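You operate a simulated robot arm through the tools that you are given. There is no shell and no other tool.

Carry out the task below with a simulated two-armed robot. There is one attempt and no reset: what you move stays moved.

Task
Melt a white block into the pink coating and stir out the streaks.
Fine: open the lid and leave it open; melt on MELT; stir with the green spatula, stand it back in the teal cup; end on WARM.

Only the result counts: the job must be done as asked and must still hold three seconds after the hand-in. Knocking over, shifting, dropping, spilling or breaking anything else fails it. A push-on lid holds only when it is set on centred and level and pressed home; a screw cap is set on level and turned clockwise until tight.

Robot
Two 7-joint arms with two-finger grippers on one trunk that stands fixed in place. Base frame: the origin is at the foot of the trunk, x ahead of it, y to its left, z up; the work surface is at about z = 0.9. Readings come in m, rad, newtons and seconds.
The left shoulder is at [0.022, 0.175, 1.429], the right one opposite. With the tool pointing down near the work surface each hand reaches from about 0.1 to 0.78 m from the base axis, measured 20 degrees to its own side. Payload 2.94 kg a hand.
Tool frame (each hand has its own): the origin (TCP) lies between the finger pads and is the grasp point; the fingertips stand 0.03 m ahead of it; z points along the fingers, y is the line along which they close. The gripper opens to 0.138 m; its body begins 0.109 m behind the TCP.
Orientation is told as [roll, pitch, yaw] about the base's x, y, z axes, in that order, counted from this pose: with the fingers straight down and closing along the base's y, the tool's x points along the base's -x, its y along +y and its z along -z.

Tools
- The arms move only by the tool jog_arm. It takes "left_commands", "right_commands" or both (then of equal length, played together; a hand with none holds still); each is a list of rows, each a list of 3 entries, a list of its own where there are three numbers: the turn, a rotation vector about the base's x, y, z in rad, then the shift along the base's x, y, z in m, then the finger opening in m, from 0 to 0.138. In form: [[[wx, wy, wz], [dx, dy, dz], gripper], ...]. A call has 1 to 20 rows; each row shifts and turns the commanded pose from where the row before left it. A row lasts 0.2 s, in which the tool goes at most 0.05 m and 0.15 rad; a call with a longer step from one row to the next is refused whole, and so is a gripper value outside its range. Where a pose cannot be reached the arm comes as near as it can. A force on the tool above 40 N (or 10 N above the force at the start of the call, whichever is more), or a blocked arm, ends the call early, and 0.2 s more pass. Each finger travels about 0.045 m/s and halts on what it meets, pressing with about 23 N; the grip force reading is that of the motor and also rises with nothing between the fingers. The clock runs only during rows and for 0.2 s after the last one: add rows that do not move to give the fingers time. It gives the time, the measured TCP pose, the force on the tool (base axes), the opening and the grip force at its end, in the units of the frame above (readings bear some noise), with the torque about the TCP (base axes, N m) and any sound that the robot's microphone picked up, and new pictures: "show" is both (left out), scene, wrist or none (wrist: the cameras of the hands that moved).
- Cameras (640 x 400 px; columns grow to the right, rows downward): "scene" is now at [0.0475, -0.0314, 1.8961]; the picture's right is [-0.43, -0.90, 0.00], its down [-0.73, 0.35, -0.59] and it looks along [0.53, -0.25, -0.81] (base axes); focal length 352 px, centre (320, 200). "left" rides on the left gripper at [0.071, -0.019, -0.146] in its tool frame; the picture's right is [0.26, 0.96, 0.00], its down [-0.85, 0.23, -0.48] and it looks along [-0.46, 0.12, 0.88] (tool axes); focal length 280 px, centre (320, 200). "right" rides on the right gripper at [0.071, 0.019, -0.146] in its tool frame; the picture's right is [-0.26, 0.97, 0.00], its down [-0.85, -0.23, -0.48] and it looks along [-0.46, -0.12, 0.88] (tool axes); focal length 280 px, centre (320, 200). There is no depth. A picture from a camera that has moved, and an enlarged one, comes with that camera's place and axes in the base frame and with its lens.
- lift_body(by): moves the trunk up (or, below 0, down) by that many m; the arms and the scene camera ride with it, the base frame stays. It gives what a move gives, with no picture.
- turn_head(pan, tilt): turns the head with the scene camera to pan (to the left, within 2.094 rad either way) and tilt (down, from -0.506 to 1.204), counted from straight ahead of the robot (the tilt from the chest, where the trunk bows). It gives what a move gives, and a new picture of the scene camera.
- enlarge(camera, box): a new picture of the part [left, top, right, bottom] of that camera's present view, enlarged. No time passes.
- job_done(): hands the job in; it is judged then, once.

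Nothing tells you positions but the pictures and the camera data. Unless the task says otherwise, let go and move clear before handing in.

The tools are called after ">>>" as a command line: name --argument value ..., lists and objects as JSON in quotes. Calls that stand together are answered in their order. jog_arm: Moves the arms, as the interface text tells. Its arguments: {"type":"object","properties":{"left_commands":{"type":"array"},"right_commands":{"type":"array"},"show":{"type":"string","enum":["both","scene","wrist","none"]}},"required":[]} The other tools are called the same way: lift_body (by) moves the trunk up or down; turn_head (pan, tilt) turns the head that bears the scene camera; enlarge (camera, box) takes an enlarged picture of a part of a camera's view; job_done () hands the job in.

At the start:

```text
time: 0.0
left_eef_pos: [0.5107, -0.0068, 1.3917]
left_tool_rot: [-0.002, 0.0, 0.0]
left_wrist_force: [0.2, 0.9, -0.3]
left_ft_torque: [-0.02, 0.0, -0.01]
left_finger_gap: 0.1378
left_grip_force: 0.0
right_eef_pos: [0.4976, -0.537, 1.3995]
right_tool_rot: [-0.001, 0.0, 0.003]
right_wrist_force: [0.6, -0.3, 0.2]
right_ft_torque: [0.01, -0.01, 0.0]
right_finger_gap: 0.138
right_grip_force: 0.0
trunk travel left (down, up): [-0.6, 0.134]
head pan, tilt (commanded): [-0.447, 0.946]
```

scene: 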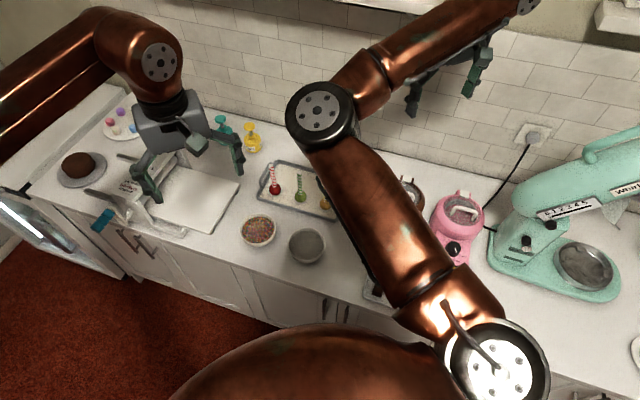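
right: 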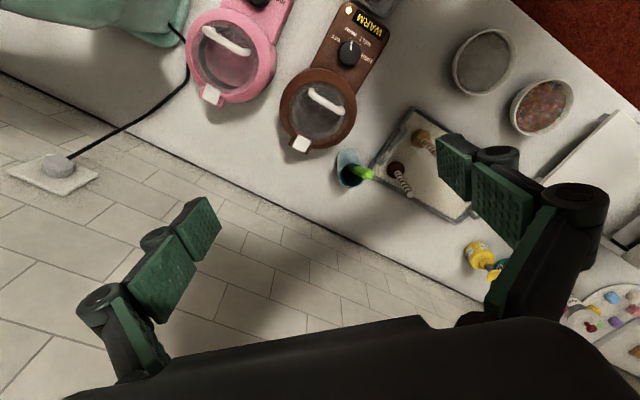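
left: 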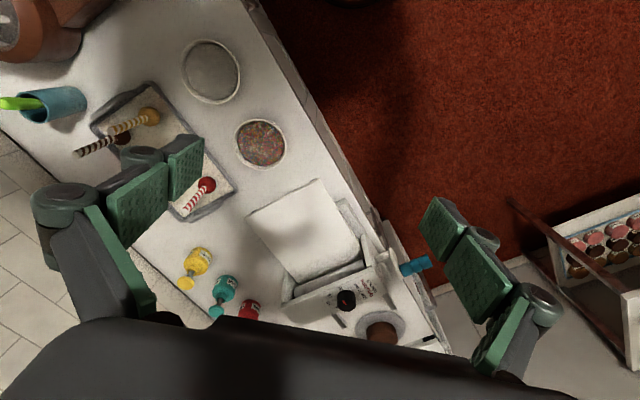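

I see a kitchen counter with a pink melter, a brown melter, a teal cup with a green spatula, and a number of other items; the right arm blocks much of the scene view. I'll enlarge the views first to place things.

>>> enlarge --camera "right" --box '[160, 0, 400, 200]'

>>> enlarge --camera "scene" --box '[380, 150, 540, 310]'

>>> enlarge --camera "left" --box '[0, 0, 300, 220]'

>>> enlarge --camera "scene" --box '[40, 80, 360, 300]'

```text
2.00 times, centred on (280, 100) of right
camera zoom: at [0.4295, -0.5184, 1.5446], right [0.26, 0.97, 0.0], down [0.85, -0.23, 0.48], along [0.46, -0.12, -0.88], focal length 561 px, centre (400, 400)
```

zoom: 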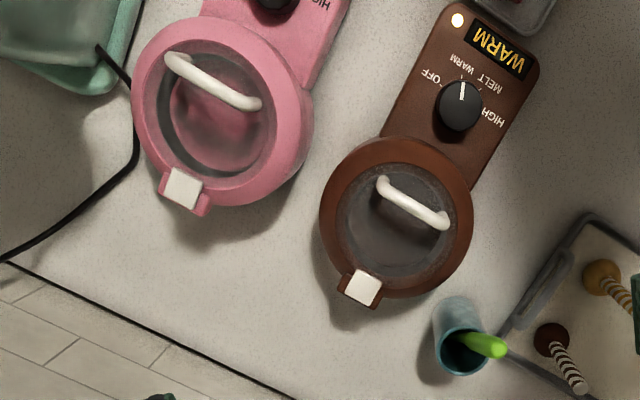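

```text
2.50 times, centred on (460, 230) of scene
camera zoom: at [0.0475, -0.0314, 1.8961], right [-0.43, -0.9, 0.0], down [-0.73, 0.35, -0.59], along [0.53, -0.25, -0.81], focal length 879 px, centre (-30, 125)
```

zoom: 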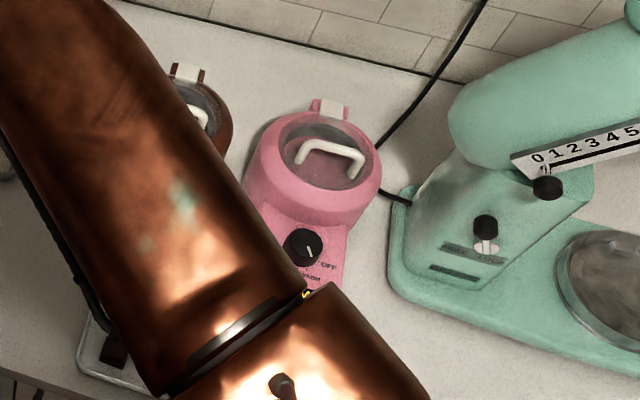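

```text
1.82 times, centred on (150, 110) of left
camera zoom: at [0.4404, -0.0272, 1.5373], right [-0.26, 0.96, 0.0], down [0.85, 0.23, 0.48], along [0.46, 0.12, -0.88], focal length 510 px, centre (629, 364)
```

zoom: 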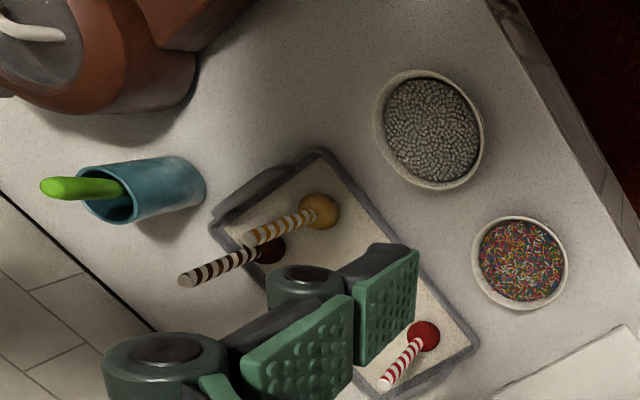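

```text
1.82 times, centred on (200, 190) of scene
camera zoom: at [0.0475, -0.0314, 1.8961], right [-0.43, -0.9, 0.0], down [-0.73, 0.35, -0.59], along [0.53, -0.25, -0.81], focal length 639 px, centre (538, 218)
```

zoom: 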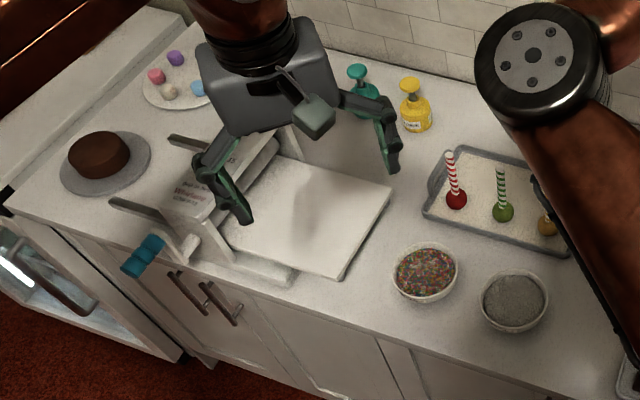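

The pink melter sits at about (0.39, -0.65) with its knob towards me, the brown one at about (0.52, -0.54), and the cup with the green spatula lies left of the brown one. I'll draw the right hand back to see the fronts and find the white blocks.

>>> jog_arm --right_commands '[[[0, 0, 0], [-0.04, -0.01, 0], 0.138], [[0, 0, 0], [-0.04, -0.01, 0], 0.138], [[0, 0, 0], [-0.04, -0.01, 0], 0.138], [[0, 0, 0], [-0.04, -0.01, 0], 0.138], [[0, 0, 0], [-0.04, -0.01, 0], 0.138], [[0, 0, 0], [-0.04, 0, 0], 0.138]]' --show "both"

```text
time: 1.4
left_eef_pos: [0.5098, -0.0075, 1.3932]
left_tool_rot: [0.001, 0.0, 0.0]
left_wrist_force: [-0.4, 0.7, -0.5]
left_ft_torque: [0.0, 0.0, 0.02]
left_finger_gap: 0.138
left_grip_force: 0.1
right_eef_pos: [0.256, -0.5886, 1.3981]
right_tool_rot: [-0.002, 0.0, 0.003]
right_wrist_force: [-0.6, -0.5, 0.9]
right_ft_torque: [-0.02, -0.01, 0.0]
right_finger_gap: 0.1381
right_grip_force: 0.1
trunk travel left (down, up): [-0.6, 0.134]
head pan, tilt (commanded): [-0.447, 0.946]
camera scene: at [0.0458, -0.032, 1.8961], right [-0.43, -0.9, 0.0], down [-0.73, 0.35, -0.59], along [0.53, -0.25, -0.81], focal length 352 px, centre (320, 200)
camera right: at [0.1877, -0.5704, 1.5441], right [0.26, 0.97, 0.0], down [0.85, -0.23, 0.48], along [0.46, -0.12, -0.88], focal length 280 px, centre (320, 200)
```

scene: 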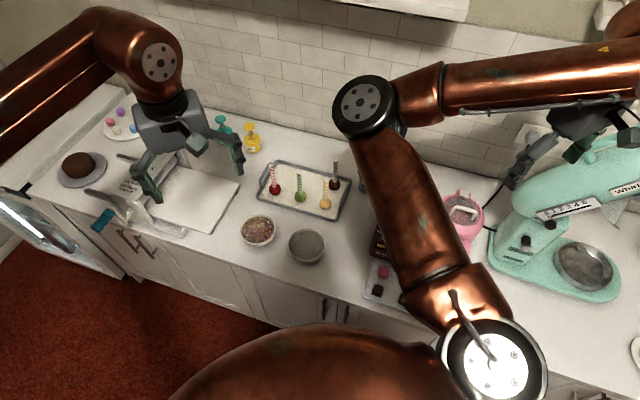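
right: 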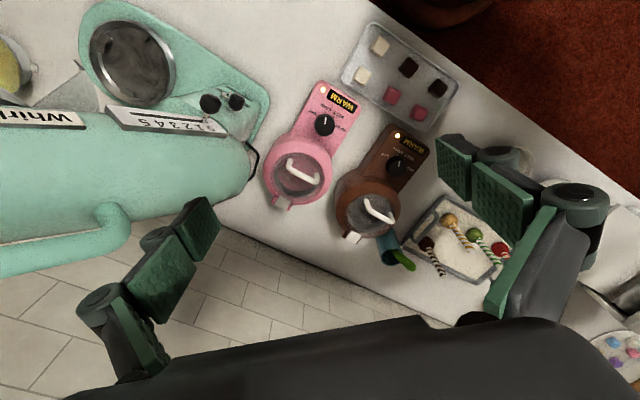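

>>> enlarge --camera "right" --box '[240, 10, 480, 160]'

>>> enlarge --camera "right" --box '[240, 120, 480, 280]'

>>> enlarge --camera "right" --box '[270, 70, 370, 150]'

```text
2.67 times, centred on (360, 85) of right
camera zoom: at [0.1877, -0.5704, 1.5441], right [0.26, 0.97, 0.0], down [0.85, -0.23, 0.48], along [0.46, -0.12, -0.88], focal length 748 px, centre (213, 507)
```

zoom: 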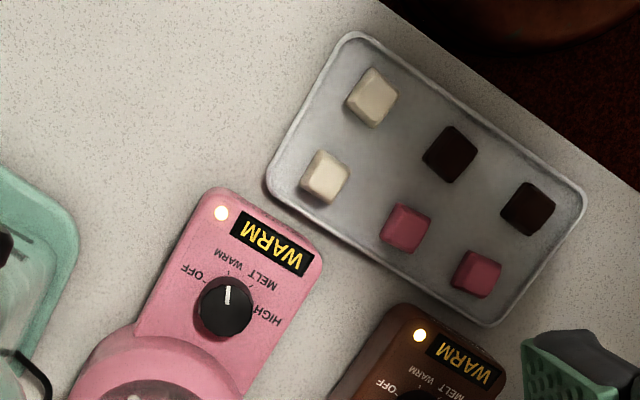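

```text
2.50 times, centred on (360, 200) of right
camera zoom: at [0.1877, -0.5704, 1.5441], right [0.26, 0.97, 0.0], down [0.85, -0.23, 0.48], along [0.46, -0.12, -0.88], focal length 701 px, centre (220, 200)
```

zoom: 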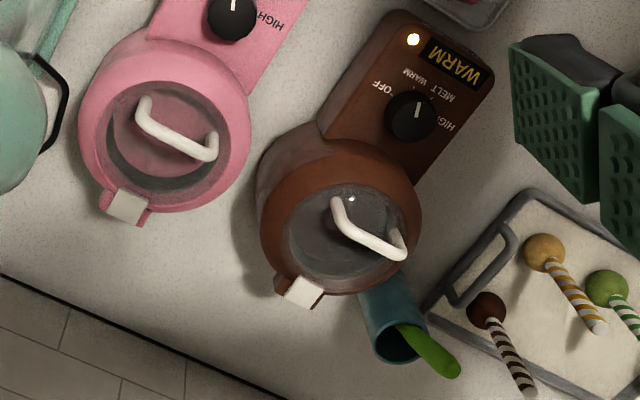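

```text
5.00 times, centred on (320, 110) of right
camera zoom: at [0.1877, -0.5704, 1.5441], right [0.26, 0.97, 0.0], down [0.85, -0.23, 0.48], along [0.46, -0.12, -0.88], focal length 1402 px, centre (320, 650)
```

zoom: 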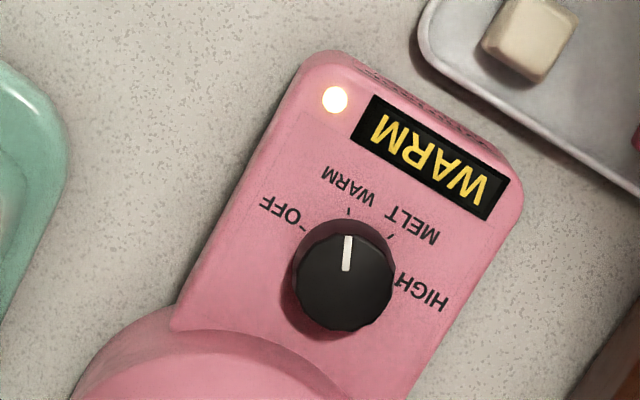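

The white blocks lie in the tray in front of the pink melter at about (0.21, -0.46) and (0.26, -0.50); the knob reads WARM with MELT one click clockwise, and the lid hinge is at the far side. I'll turn the right hand to line up with the melter's axis (about 45° off) and look closer, minding the mixer next to it.

>>> jog_arm --right_commands '[[[0, 0, -0.131], [0.01, 0.01, 0], 0.138], [[0, 0, -0.131], [0.01, 0.01, 0], 0.138], [[0, 0, -0.131], [0.01, 0.01, 0], 0.138], [[0, 0, -0.131], [0.01, 0.01, 0], 0.138], [[0, 0, -0.131], [0, 0, 0], 0.138], [[0, 0, -0.13], [0, 0, 0], 0.138], [[0, 0, 0], [0, 0, 0], 0.138]]' --show "both"

```text
time: 3.0
left_eef_pos: [0.5098, -0.0085, 1.3921]
left_tool_rot: [0.001, 0.0, -0.001]
left_wrist_force: [0.3, 0.3, -0.7]
left_ft_torque: [-0.03, 0.03, -0.03]
left_finger_gap: 0.1379
left_grip_force: 0.0
right_eef_pos: [0.2979, -0.5453, 1.3999]
right_tool_rot: [-0.002, 0.001, -0.787]
right_wrist_force: [0.9, 0.5, 0.2]
right_ft_torque: [-0.03, 0.0, 0.01]
right_finger_gap: 0.1381
right_grip_force: 0.1
trunk travel left (down, up): [-0.6, 0.134]
head pan, tilt (commanded): [-0.447, 0.946]
camera scene: at [0.0473, -0.0312, 1.8961], right [-0.43, -0.9, 0.0], down [-0.73, 0.35, -0.59], along [0.53, -0.25, -0.81], focal length 352 px, centre (320, 200)
camera right: at [0.2634, -0.4838, 1.5447], right [0.87, 0.5, 0.0], down [0.44, -0.76, 0.48], along [0.24, -0.41, -0.88], focal length 280 px, centre (320, 200)
```

scene: 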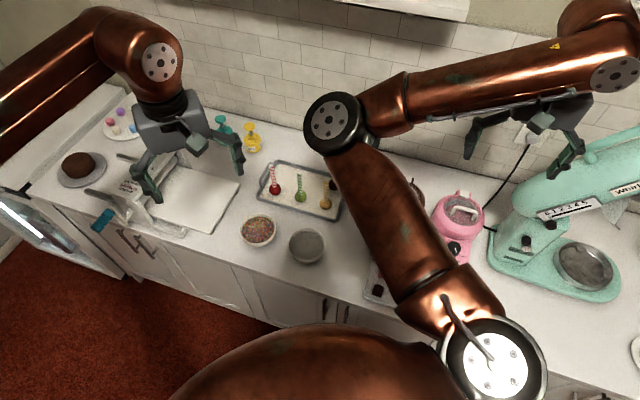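
right: 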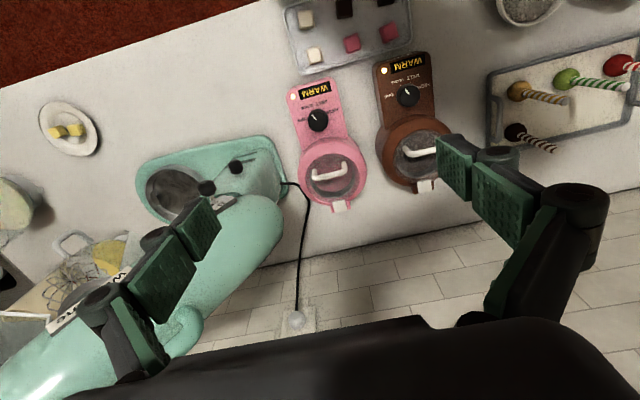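

>>> enlarge --camera "right" --box '[260, 80, 420, 220]'

>>> enlarge --camera "right" --box '[100, 80, 420, 280]'

>>> enlarge --camera "scene" --box '[420, 100, 640, 300]'

```text
2.86 times, centred on (340, 150) of right
camera zoom: at [0.2634, -0.4838, 1.5447], right [0.87, 0.5, 0.0], down [0.44, -0.76, 0.48], along [0.24, -0.41, -0.88], focal length 801 px, centre (263, 343)
```

zoom: 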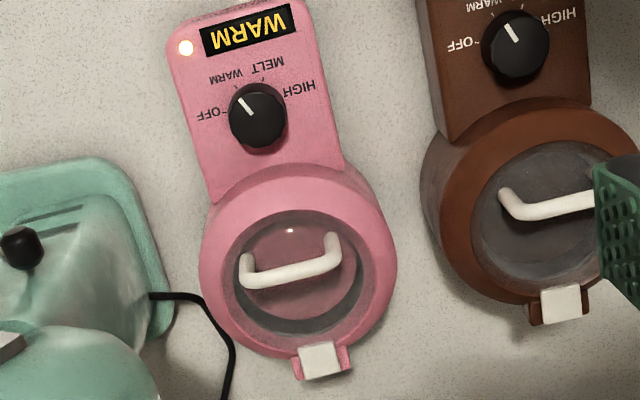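

```text
2.00 times, centred on (260, 180) of right
camera zoom: at [0.2634, -0.4838, 1.5447], right [0.87, 0.5, 0.0], down [0.44, -0.76, 0.48], along [0.24, -0.41, -0.88], focal length 561 px, centre (440, 240)
```

zoom: 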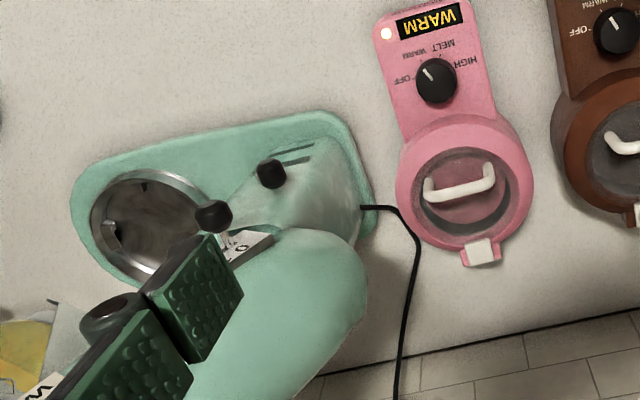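

```text
2.00 times, centred on (530, 200) of scene
camera zoom: at [0.0473, -0.0312, 1.8961], right [-0.43, -0.9, 0.0], down [-0.73, 0.35, -0.59], along [0.53, -0.25, -0.81], focal length 703 px, centre (-100, 200)
```

zoom: 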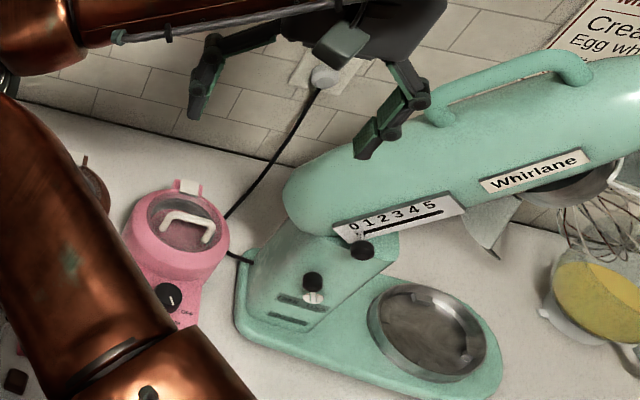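

The pink lid's white arch handle spans about 6 cm across at (0.388, -0.660, ~1.04), its hinge is at (0.45, -0.725), and the mixer head ends about 10 cm beside the handle. I'll narrow the fingers and come over the handle for a closer look.

>>> jog_arm --right_commands '[[[0, 0, 0], [0.012, -0.015, -0.02], 0.09], [[0, 0, 0], [0.012, -0.015, -0.025], 0.09], [[0, 0, 0], [0.012, -0.016, -0.025], 0.09], [[0, 0, 0], [0.012, -0.016, -0.025], 0.09], [[0, 0, 0], [0.012, -0.016, -0.025], 0.09], [[0, 0, 0], [0.012, -0.016, -0.025], 0.09], [[0, 0, 0], [0, 0, 0], 0.09]]' --show "wrist"

>>> enlarge --camera "right" --box '[220, 60, 480, 260]'

>>> enlarge --camera "scene" --box '[380, 80, 640, 300]'

```text
time: 4.6
left_eef_pos: [0.5109, -0.0078, 1.3928]
left_tool_rot: [0.0, 0.0, 0.0]
left_wrist_force: [0.6, 0.3, -0.6]
left_ft_torque: [0.0, 0.01, 0.02]
left_finger_gap: 0.138
left_grip_force: 0.1
right_eef_pos: [0.3696, -0.6409, 1.2542]
right_tool_rot: [-0.001, 0.0, -0.784]
right_wrist_force: [0.0, 0.3, -0.1]
right_ft_torque: [0.0, -0.03, -0.01]
right_finger_gap: 0.0897
right_grip_force: 0.1
trunk travel left (down, up): [-0.6, 0.134]
head pan, tilt (commanded): [-0.447, 0.946]
camera right: at [0.3367, -0.5782, 1.4002], right [0.87, 0.5, 0.0], down [0.44, -0.76, 0.48], along [0.24, -0.41, -0.88], focal length 280 px, centre (320, 200)
```

right: 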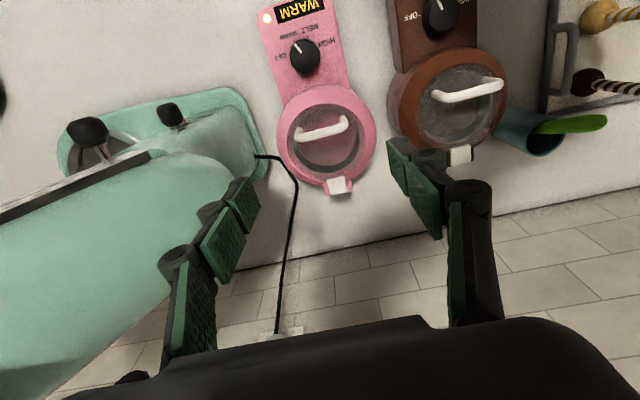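

```text
2.00 times, centred on (350, 160) of right
camera zoom: at [0.3367, -0.5782, 1.4002], right [0.87, 0.5, 0.0], down [0.44, -0.76, 0.48], along [0.24, -0.41, -0.88], focal length 561 px, centre (260, 280)
```

zoom: 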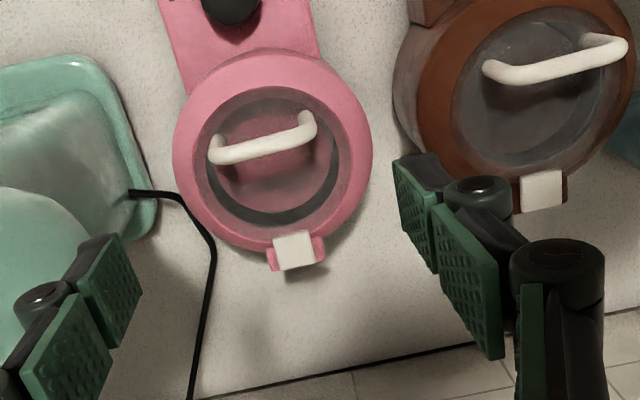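

```text
1.82 times, centred on (510, 190) of scene
camera zoom: at [0.0471, -0.0311, 1.8961], right [-0.43, -0.9, 0.0], down [-0.73, 0.35, -0.59], along [0.53, -0.25, -0.81], focal length 639 px, centre (-26, 218)
```

zoom: 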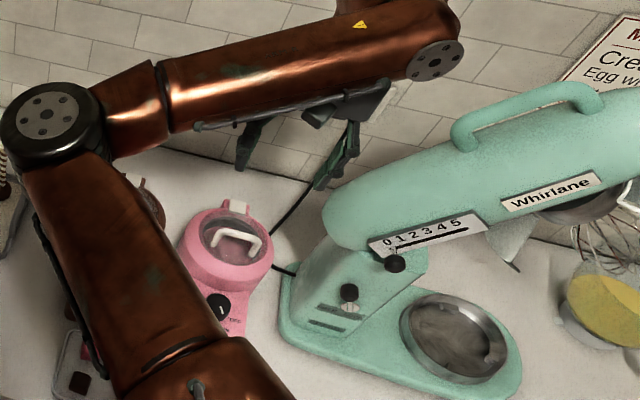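

The bar of the handle runs from about (0.363, -0.680) to (0.410, -0.640), centre (0.387, -0.660). I'll come down over it with the fingers along the bar, to pinch the arch by its two ends, and stop just above.

>>> jog_arm --right_commands '[[[0, 0, -0.03], [0.01, -0.009, 0], 0.086], [[0, 0, -0.02], [0.009, -0.008, 0], 0.086], [[0, 0, 0], [0, 0, -0.03], 0.086], [[0, 0, 0], [0, 0, -0.03], 0.086], [[0, 0, 0], [0, 0, -0.03], 0.086], [[0, 0, 0], [0, 0, -0.03], 0.086], [[0, 0, 0], [0, 0, -0.03], 0.086], [[0, 0, 0], [0, 0, -0.02], 0.086], [[0, 0, 0], [0, 0, 0], 0.086]]' --show "both"

>>> enlarge --camera "right" --box '[200, 60, 460, 260]'

>>> enlarge --camera "scene" --box '[420, 120, 580, 260]'

```text
time: 6.6
left_eef_pos: [0.5108, -0.0084, 1.3913]
left_tool_rot: [-0.001, 0.0, 0.001]
left_wrist_force: [-0.3, 0.7, -0.2]
left_ft_torque: [0.01, 0.0, -0.03]
left_finger_gap: 0.1381
left_grip_force: 0.1
right_eef_pos: [0.3899, -0.6578, 1.0829]
right_tool_rot: [-0.001, -0.001, -0.834]
right_wrist_force: [-0.7, 0.2, 0.4]
right_ft_torque: [-0.02, 0.0, 0.0]
right_finger_gap: 0.086
right_grip_force: 0.1
trunk travel left (down, up): [-0.6, 0.134]
head pan, tilt (commanded): [-0.447, 0.946]
camera scene: at [0.0474, -0.0315, 1.8961], right [-0.43, -0.9, 0.0], down [-0.73, 0.35, -0.59], along [0.53, -0.25, -0.81], focal length 352 px, centre (320, 200)
camera right: at [0.3583, -0.5925, 1.2285], right [0.89, 0.45, 0.0], down [0.4, -0.78, 0.48], along [0.22, -0.42, -0.88], focal length 280 px, centre (320, 200)
```

scene: 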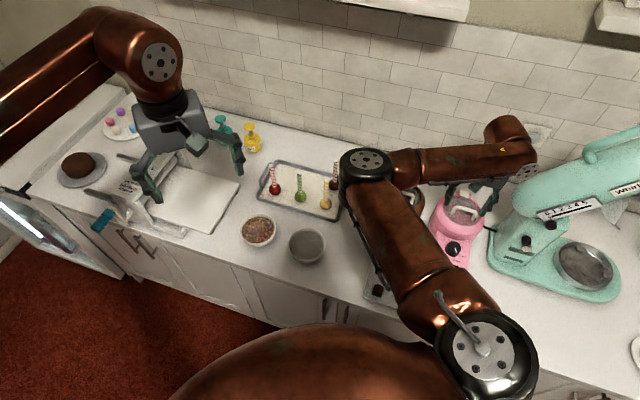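
right: 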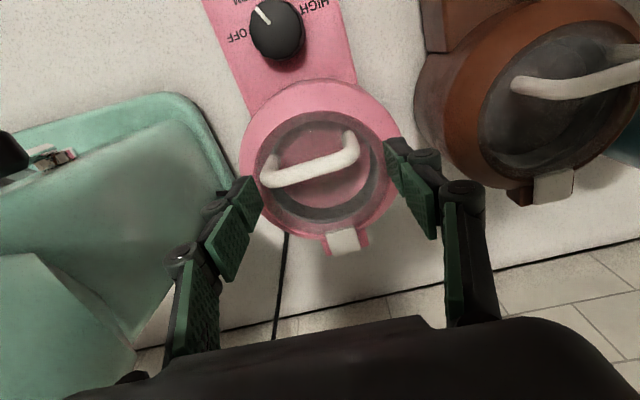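

```text
2.00 times, centred on (330, 160) of right
camera zoom: at [0.3583, -0.5925, 1.2285], right [0.89, 0.45, 0.0], down [0.4, -0.78, 0.48], along [0.22, -0.42, -0.88], focal length 561 px, centre (300, 280)
```

zoom: 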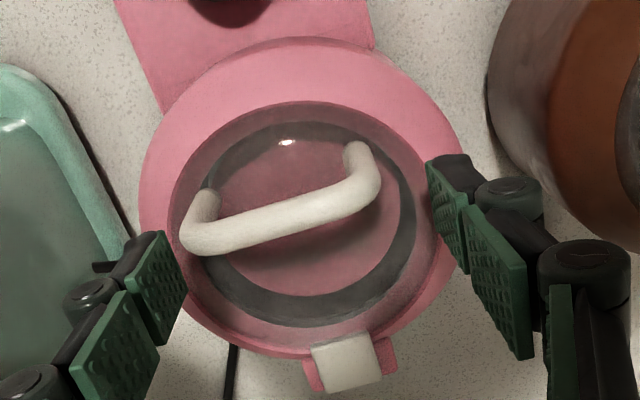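

```text
2.86 times, centred on (500, 190) of scene
camera zoom: at [0.0474, -0.0315, 1.8961], right [-0.43, -0.9, 0.0], down [-0.73, 0.35, -0.59], along [0.53, -0.25, -0.81], focal length 1005 px, centre (-194, 229)
```

zoom: 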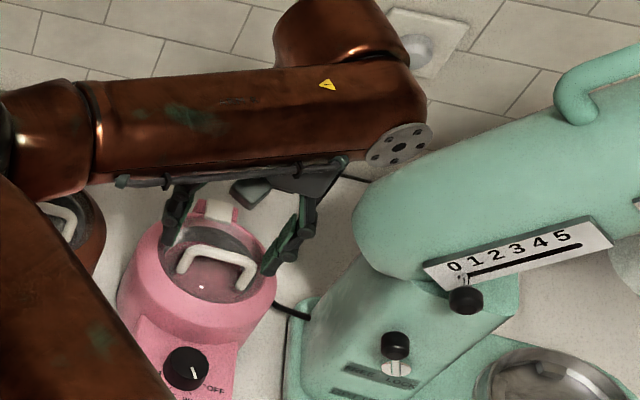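

The bar centre comes out at (0.3845, -0.6577) at z ≈ 1.055 with the glass about 5 cm below. I'll centre, sink to z = 1.05 and close on the arch's ends.

>>> jog_arm --right_commands '[[[0, 0, 0], [-0.005, 0, -0.013], 0.086], [[0, 0, 0], [0, 0, -0.02], 0.086], [[0, 0, 0], [0, 0, 0], 0.075], [[0, 0, 0], [0, 0, 0], 0.06], [[0, 0, 0], [0, 0, 0], 0.045], [[0, 0, 0], [0, 0, 0], 0.045], [[0, 0, 0], [0, 0, 0], 0.045]]' --show "wrist"

>>> enlarge --camera "right" --box '[200, 60, 460, 260]'

>>> enlarge --camera "scene" --box '[420, 120, 580, 260]'

```text
time: 8.2
left_eef_pos: [0.5097, -0.0084, 1.3912]
left_tool_rot: [0.0, -0.001, 0.001]
left_wrist_force: [-0.3, 0.3, 0.6]
left_ft_torque: [-0.01, 0.0, -0.01]
left_finger_gap: 0.1379
left_grip_force: 0.1
right_eef_pos: [0.3818, -0.6589, 1.0513]
right_tool_rot: [-0.002, -0.003, -0.836]
right_wrist_force: [-2.7, -4.1, 6.3]
right_ft_torque: [0.06, -0.49, 0.45]
right_finger_gap: 0.0705
right_grip_force: 22.5
trunk travel left (down, up): [-0.6, 0.134]
head pan, tilt (commanded): [-0.447, 0.946]
camera right: at [0.3516, -0.5935, 1.1971], right [0.89, 0.45, 0.0], down [0.4, -0.78, 0.48], along [0.22, -0.43, -0.88], focal length 280 px, centre (320, 200)
```

right: 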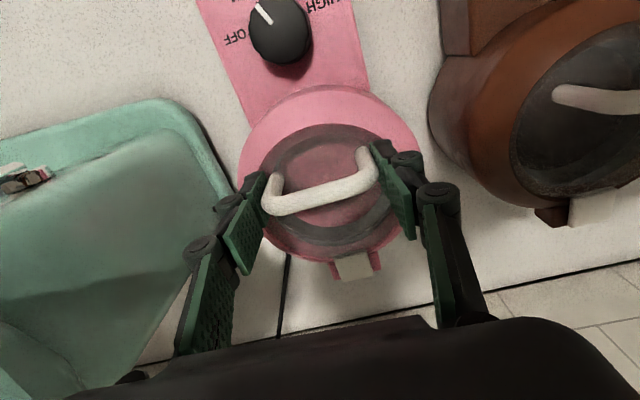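

```text
2.00 times, centred on (330, 160) of right
camera zoom: at [0.3516, -0.5935, 1.1971], right [0.89, 0.45, 0.0], down [0.4, -0.78, 0.48], along [0.22, -0.43, -0.88], focal length 561 px, centre (300, 280)
```

zoom: 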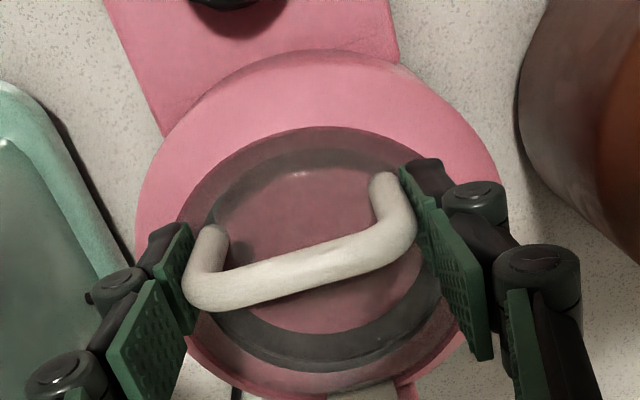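

```text
2.86 times, centred on (500, 190) of scene
camera zoom: at [0.0465, -0.0316, 1.8961], right [-0.43, -0.9, 0.0], down [-0.73, 0.35, -0.59], along [0.53, -0.25, -0.81], focal length 1005 px, centre (-194, 229)
```

zoom: 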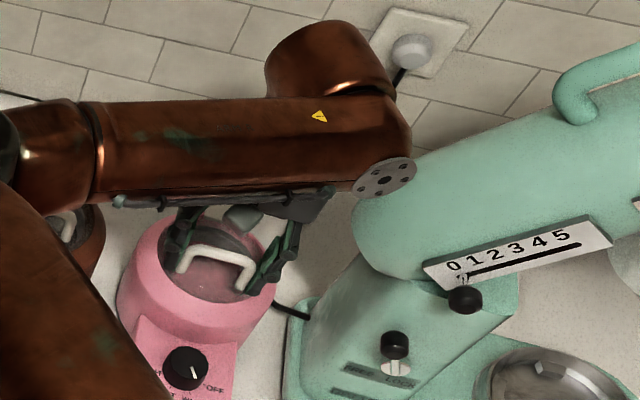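

The handle is pinched (gap 0.070 m, 22 N). I'll start swinging the lid about its rear hinge in small arc steps and watch the forces.

>>> jog_arm --right_commands '[[[0, 0, 0], [0.003, -0.0032, 0.0079], 0.04], [[0, 0, 0], [0.0036, -0.0038, 0.0075], 0.04], [[0, 0, 0], [0.0039, -0.0041, 0.007], 0.04], [[0, 0, 0], [0.0044, -0.0046, 0.0066], 0.04]]' --show "wrist"

>>> enlarge --camera "scene" --box '[420, 120, 580, 260]'

```text
time: 9.2
left_eef_pos: [0.5102, -0.0077, 1.3916]
left_tool_rot: [-0.001, 0.001, 0.0]
left_wrist_force: [0.0, -0.9, 0.0]
left_ft_torque: [-0.03, 0.02, 0.0]
left_finger_gap: 0.138
left_grip_force: 0.0
right_eef_pos: [0.4018, -0.6737, 1.0797]
right_tool_rot: [-0.002, -0.001, -0.831]
right_wrist_force: [-2.8, 1.0, -5.6]
right_ft_torque: [-0.11, 0.82, -0.2]
right_finger_gap: 0.0684
right_grip_force: 23.4
trunk travel left (down, up): [-0.6, 0.134]
head pan, tilt (commanded): [-0.447, 0.946]
camera right: at [0.3693, -0.6093, 1.2254], right [0.89, 0.46, 0.0], down [0.4, -0.78, 0.48], along [0.22, -0.42, -0.88], focal length 280 px, centre (320, 200)
```

right: 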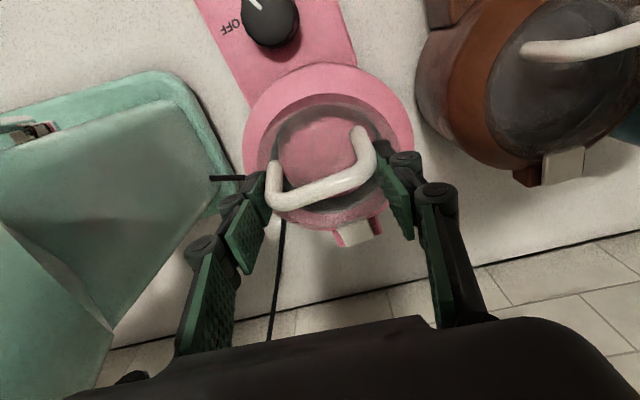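

```text
2.86 times, centred on (500, 190) of scene
camera zoom: at [0.0476, -0.032, 1.896], right [-0.43, -0.9, 0.0], down [-0.73, 0.35, -0.59], along [0.53, -0.25, -0.81], focal length 1005 px, centre (-194, 229)
```

zoom: 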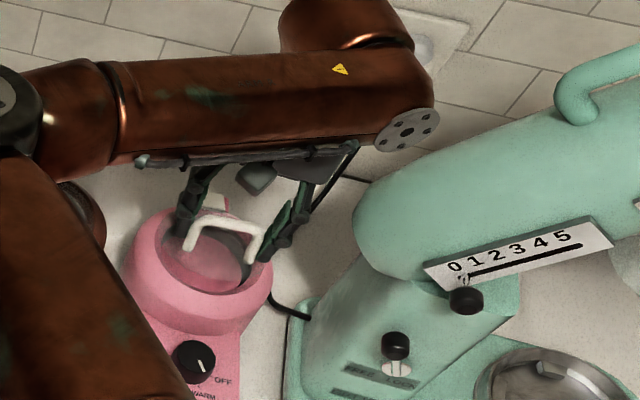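

The lid is lifting and coating is visible beneath its front edge; forces are low. I'll continue along the arc.

>>> jog_arm --right_commands '[[[0, 0, 0], [0.0048, -0.005, 0.0059], 0.04], [[0, 0, 0], [0.005, -0.0053, 0.0053], 0.04], [[0, 0, 0], [0.0055, -0.0057, 0.0046], 0.04], [[0, 0, 0], [0.0057, -0.0059, 0.004], 0.04]]' --show "wrist"

>>> enlarge --camera "scene" --box '[420, 120, 580, 260]'

```text
time: 10.2
left_eef_pos: [0.5115, -0.0085, 1.3916]
left_tool_rot: [0.0, 0.002, -0.001]
left_wrist_force: [0.4, -0.1, 0.2]
left_ft_torque: [0.04, 0.01, 0.0]
left_finger_gap: 0.1379
left_grip_force: 0.2
right_eef_pos: [0.4192, -0.6989, 1.0996]
right_tool_rot: [-0.002, -0.003, -0.834]
right_wrist_force: [0.0, -0.8, 0.3]
right_ft_torque: [0.07, -0.04, 0.0]
right_finger_gap: 0.0257
right_grip_force: 0.0
trunk travel left (down, up): [-0.6, 0.134]
head pan, tilt (commanded): [-0.447, 0.946]
camera right: at [0.389, -0.6333, 1.2462], right [0.89, 0.45, 0.0], down [0.4, -0.78, 0.48], along [0.22, -0.43, -0.88], focal length 280 px, centre (320, 200)
```

right: 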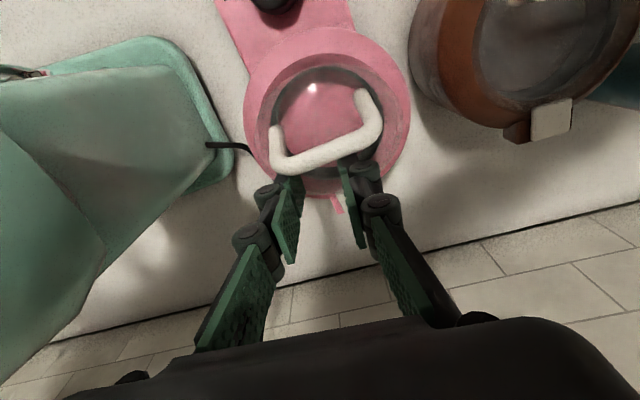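

```text
2.86 times, centred on (500, 190) of scene
camera zoom: at [0.0478, -0.0332, 1.8961], right [-0.43, -0.9, 0.0], down [-0.73, 0.35, -0.58], along [0.53, -0.25, -0.81], focal length 1005 px, centre (-194, 229)
```

zoom: 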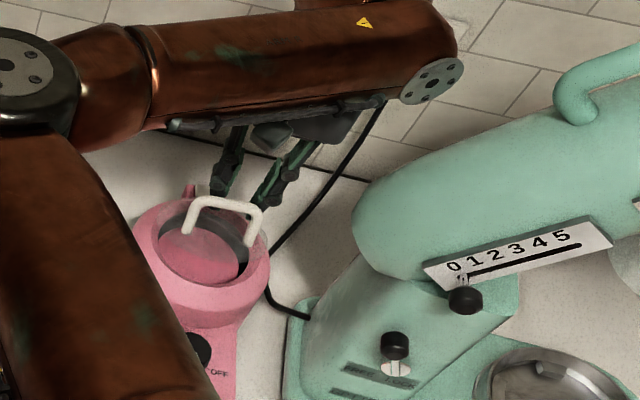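

The fingers slipped off and closed behind the handle. I'll check whether the lid stays partly raised.

>>> enlarge --camera "right" --box '[220, 30, 440, 230]'

>>> enlarge --camera "scene" --box '[445, 170, 505, 230]'

```text
2.00 times, centred on (330, 130) of right
camera zoom: at [0.389, -0.6333, 1.2462], right [0.89, 0.45, 0.0], down [0.4, -0.78, 0.48], along [0.22, -0.43, -0.88], focal length 561 px, centre (300, 340)
```

zoom: 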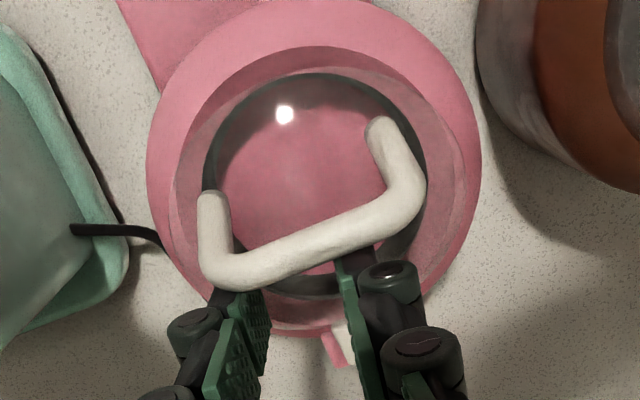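

```text
6.67 times, centred on (475, 200) of scene
camera zoom: at [0.0478, -0.0332, 1.8961], right [-0.43, -0.9, 0.0], down [-0.73, 0.35, -0.58], along [0.53, -0.25, -0.81], focal length 2344 px, centre (-713, 200)
```

zoom: 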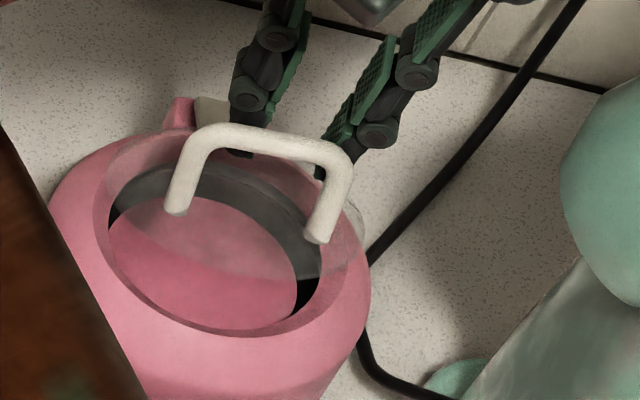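

>>> jog_arm --right_commands '[[[0, 0, 0], [0, 0, 0], 0.026], [[0, 0, 0], [0, 0, 0], 0.026], [[0, 0, 0], [0, 0, 0], 0.026]]' --show "wrist"

>>> enlarge --camera "scene" --box '[445, 170, 505, 230]'

```text
time: 11.0
left_eef_pos: [0.5109, -0.008, 1.3917]
left_tool_rot: [0.001, 0.0, 0.001]
left_wrist_force: [1.0, 1.3, 0.5]
left_ft_torque: [-0.01, 0.01, -0.02]
left_finger_gap: 0.1382
left_grip_force: 0.1
right_eef_pos: [0.4206, -0.6964, 1.1004]
right_tool_rot: [-0.003, 0.0, -0.834]
right_wrist_force: [-0.2, 0.3, 0.5]
right_ft_torque: [-0.03, 0.0, 0.02]
right_finger_gap: 0.0263
right_grip_force: 0.3
trunk travel left (down, up): [-0.6, 0.134]
head pan, tilt (commanded): [-0.447, 0.946]
camera right: at [0.3893, -0.6312, 1.246], right [0.89, 0.45, 0.0], down [0.4, -0.78, 0.48], along [0.22, -0.42, -0.88], focal length 280 px, centre (320, 200)
```

right: 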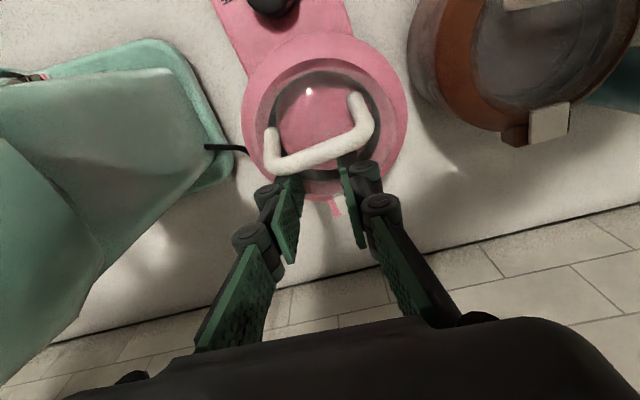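

```text
6.67 times, centred on (475, 200) of scene
camera zoom: at [0.0477, -0.0315, 1.8961], right [-0.43, -0.9, 0.0], down [-0.73, 0.35, -0.59], along [0.53, -0.25, -0.81], focal length 2344 px, centre (-713, 200)
```

zoom: 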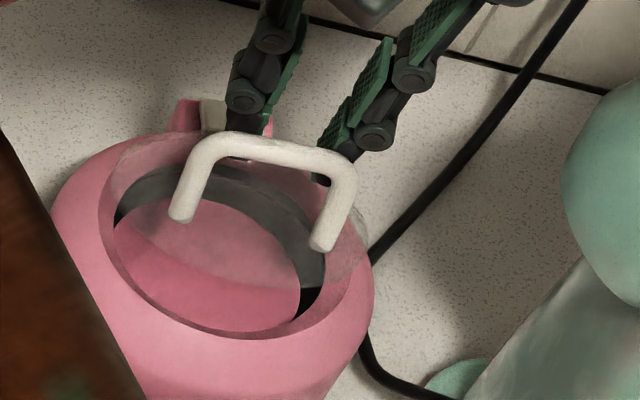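

The lid is sinking slowly on its hinge, and the fingers are behind the bar. I'll lift clear, go round to the front side of the bar with closed fingers, and push it back and over instead.

>>> jog_arm --right_commands '[[[0, 0, 0], [0, 0, 0.035], 0.026], [[0, 0, 0], [0, 0, 0.035], 0.02], [[0, 0, 0], [-0.02, 0.02, 0], 0.004], [[0, 0, 0], [-0.02, 0.02, 0], 0.004], [[0, 0, 0], [-0.0186, 0.0194, 0], 0.004], [[0, 0, 0], [0, 0, -0.03], 0.004], [[0, 0, 0], [0, 0, -0.03], 0.004], [[0, 0, 0], [0, 0, -0.02], 0.004], [[0, 0, 0], [0, 0, 0], 0.004]]' --show "wrist"

>>> enlarge --camera "scene" --box '[445, 170, 505, 230]'

>>> enlarge --camera "right" --box '[220, 80, 440, 280]'

```text
time: 13.0
left_eef_pos: [0.5108, -0.0086, 1.3916]
left_tool_rot: [0.0, -0.001, -0.001]
left_wrist_force: [0.4, 0.4, 0.5]
left_ft_torque: [0.01, -0.02, -0.03]
left_finger_gap: 0.1379
left_grip_force: 0.0
right_eef_pos: [0.3613, -0.6358, 1.09]
right_tool_rot: [-0.001, 0.0, -0.835]
right_wrist_force: [-0.2, 0.1, 0.4]
right_ft_torque: [0.01, 0.02, -0.01]
right_finger_gap: 0.0042
right_grip_force: 0.0
trunk travel left (down, up): [-0.6, 0.134]
head pan, tilt (commanded): [-0.447, 0.946]
camera right: at [0.3306, -0.5728, 1.2357], right [0.89, 0.45, 0.0], down [0.4, -0.78, 0.48], along [0.22, -0.42, -0.88], focal length 280 px, centre (320, 200)
```

right: 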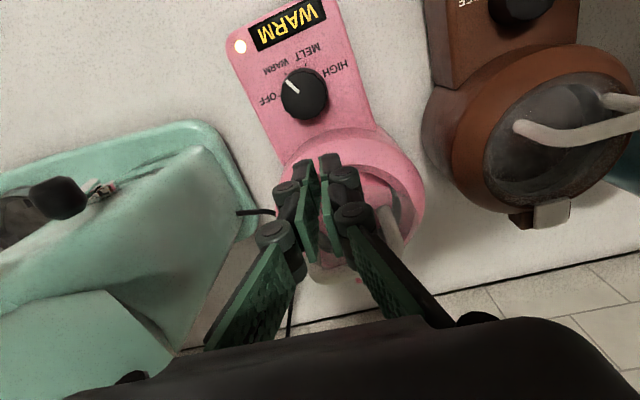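

```text
6.67 times, centred on (475, 200) of scene
camera zoom: at [0.0475, -0.0317, 1.8961], right [-0.43, -0.9, 0.0], down [-0.73, 0.35, -0.59], along [0.53, -0.25, -0.81], focal length 2344 px, centre (-713, 200)
```

zoom: 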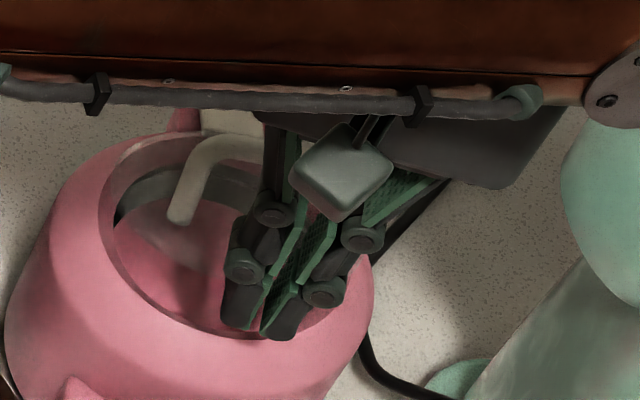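

```text
2.00 times, centred on (330, 180) of right
camera zoom: at [0.3306, -0.5728, 1.2357], right [0.89, 0.45, 0.0], down [0.4, -0.78, 0.48], along [0.22, -0.42, -0.88], focal length 561 px, centre (300, 240)
```

zoom: 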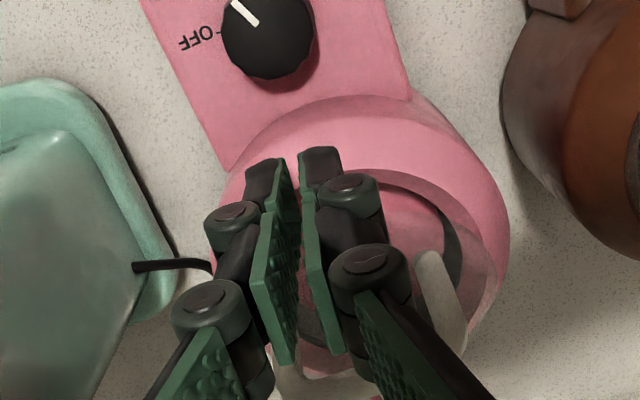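

The lid holds where it was left (about 20° open), so its hinge has friction. Closed fingers are now in front of the bar; I'll push backward along the arc.

>>> jog_arm --right_commands '[[[0, 0, 0], [0.0138, -0.0145, 0], 0.004], [[0, 0, 0], [0.0117, -0.0123, 0.001], 0.004], [[0, 0, 0], [0.0099, -0.0104, 0.011], 0.004], [[0, 0, 0], [0.0111, -0.0117, 0.009], 0.004], [[0, 0, 0], [0, 0, 0], 0.004]]' --show "wrist"

>>> enlarge --camera "scene" --box '[435, 150, 515, 230]'

>>> enlarge --camera "right" --box '[220, 60, 440, 260]'

```text
time: 14.2
left_eef_pos: [0.5105, -0.0062, 1.392]
left_tool_rot: [0.0, -0.001, -0.001]
left_wrist_force: [0.2, -0.2, 0.7]
left_ft_torque: [-0.01, -0.02, 0.02]
left_finger_gap: 0.1383
left_grip_force: 0.0
right_eef_pos: [0.4073, -0.6861, 1.1125]
right_tool_rot: [-0.003, -0.002, -0.834]
right_wrist_force: [-1.7, 2.3, 2.7]
right_ft_torque: [0.07, 0.02, 0.03]
right_finger_gap: 0.004
right_grip_force: 0.0
trunk travel left (down, up): [-0.6, 0.134]
head pan, tilt (commanded): [-0.447, 0.946]
camera right: at [0.3762, -0.6207, 1.2569], right [0.89, 0.45, 0.0], down [0.4, -0.78, 0.48], along [0.22, -0.43, -0.88], focal length 280 px, centre (320, 200)
```

right: 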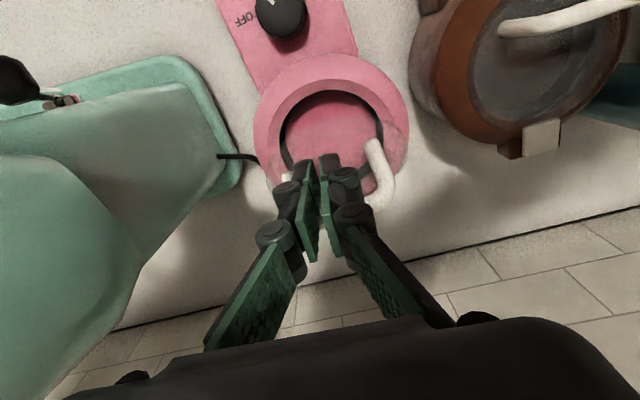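

```text
5.00 times, centred on (475, 190) of scene
camera zoom: at [0.047, -0.0306, 1.8961], right [-0.43, -0.9, 0.0], down [-0.73, 0.35, -0.59], along [0.53, -0.25, -0.81], focal length 1758 px, centre (-455, 250)
```

zoom: 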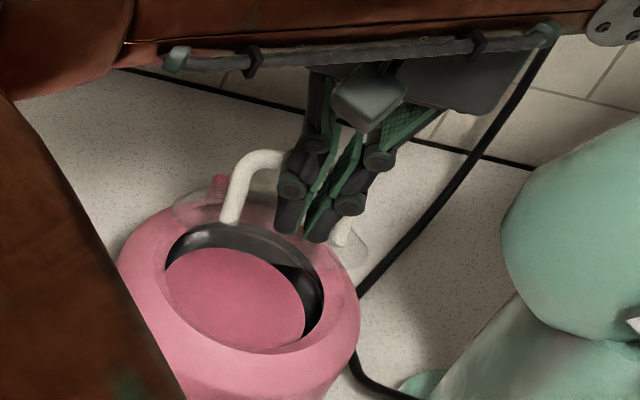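

```text
2.00 times, centred on (330, 160) of right
camera zoom: at [0.3762, -0.6207, 1.2569], right [0.89, 0.45, 0.0], down [0.4, -0.78, 0.48], along [0.22, -0.43, -0.88], focal length 561 px, centre (300, 280)
```

zoom: 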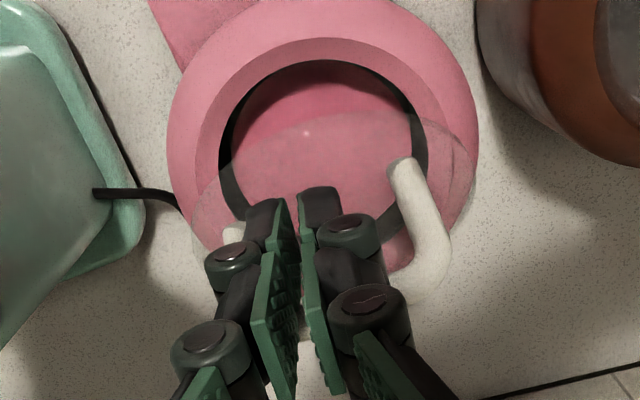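

>>> jog_arm --right_commands '[[[0, 0, 0], [0.0119, -0.0125, 0.005], 0.004], [[0, 0, 0], [0.0124, -0.013, 0.003], 0.004], [[0, 0, 0], [0.0125, -0.0131, -0.0005], 0.004], [[0, 0, 0], [0.0123, -0.0129, -0.0035], 0.004], [[0, 0, 0], [0, 0, 0], 0.004]]' --show "wrist"

>>> enlarge --camera "scene" --box '[435, 150, 515, 230]'

>>> enlarge --camera "right" --box '[220, 60, 440, 260]'

```text
time: 15.4
left_eef_pos: [0.51, -0.004, 1.3917]
left_tool_rot: [-0.002, -0.001, -0.001]
left_wrist_force: [0.7, 0.7, 0.2]
left_ft_torque: [-0.02, 0.02, 0.01]
left_finger_gap: 0.1382
left_grip_force: 0.1
right_eef_pos: [0.4559, -0.7361, 1.1176]
right_tool_rot: [-0.005, -0.003, -0.835]
right_wrist_force: [-7.2, 4.9, 15.8]
right_ft_torque: [-0.22, 0.23, -0.03]
right_finger_gap: 0.0059
right_grip_force: 23.3
trunk travel left (down, up): [-0.6, 0.134]
head pan, tilt (commanded): [-0.447, 0.946]
camera right: at [0.4242, -0.6711, 1.2637], right [0.89, 0.45, 0.0], down [0.4, -0.78, 0.48], along [0.21, -0.43, -0.88], focal length 280 px, centre (320, 200)
```

right: 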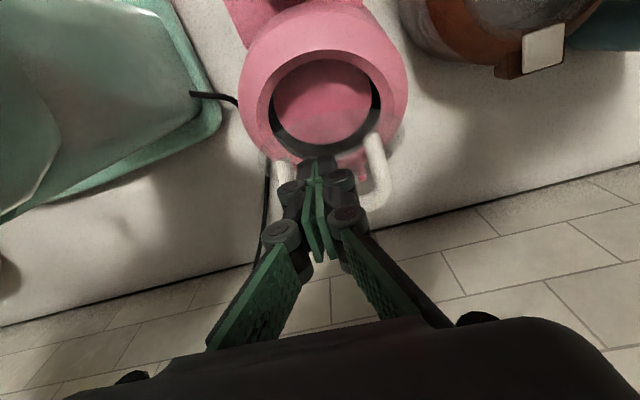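

```text
5.00 times, centred on (475, 190) of scene
camera zoom: at [0.0456, -0.0276, 1.8962], right [-0.43, -0.9, 0.0], down [-0.73, 0.35, -0.59], along [0.53, -0.26, -0.81], focal length 1758 px, centre (-455, 250)
```

zoom: 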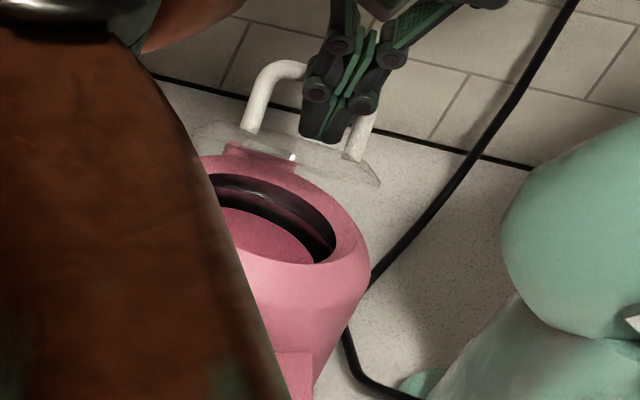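

```text
2.00 times, centred on (330, 160) of right
camera zoom: at [0.4242, -0.6711, 1.2637], right [0.89, 0.45, 0.0], down [0.4, -0.78, 0.48], along [0.21, -0.43, -0.88], focal length 561 px, centre (300, 280)
```

zoom: 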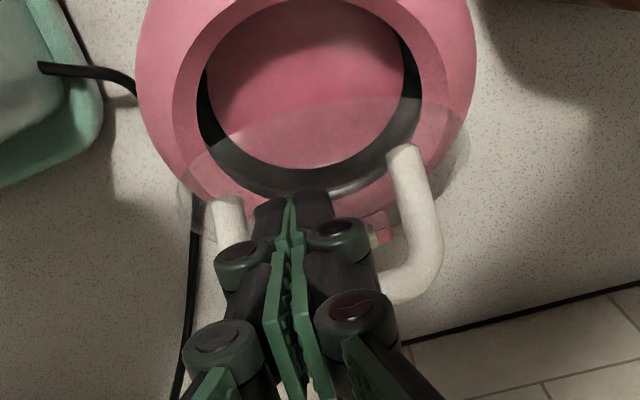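

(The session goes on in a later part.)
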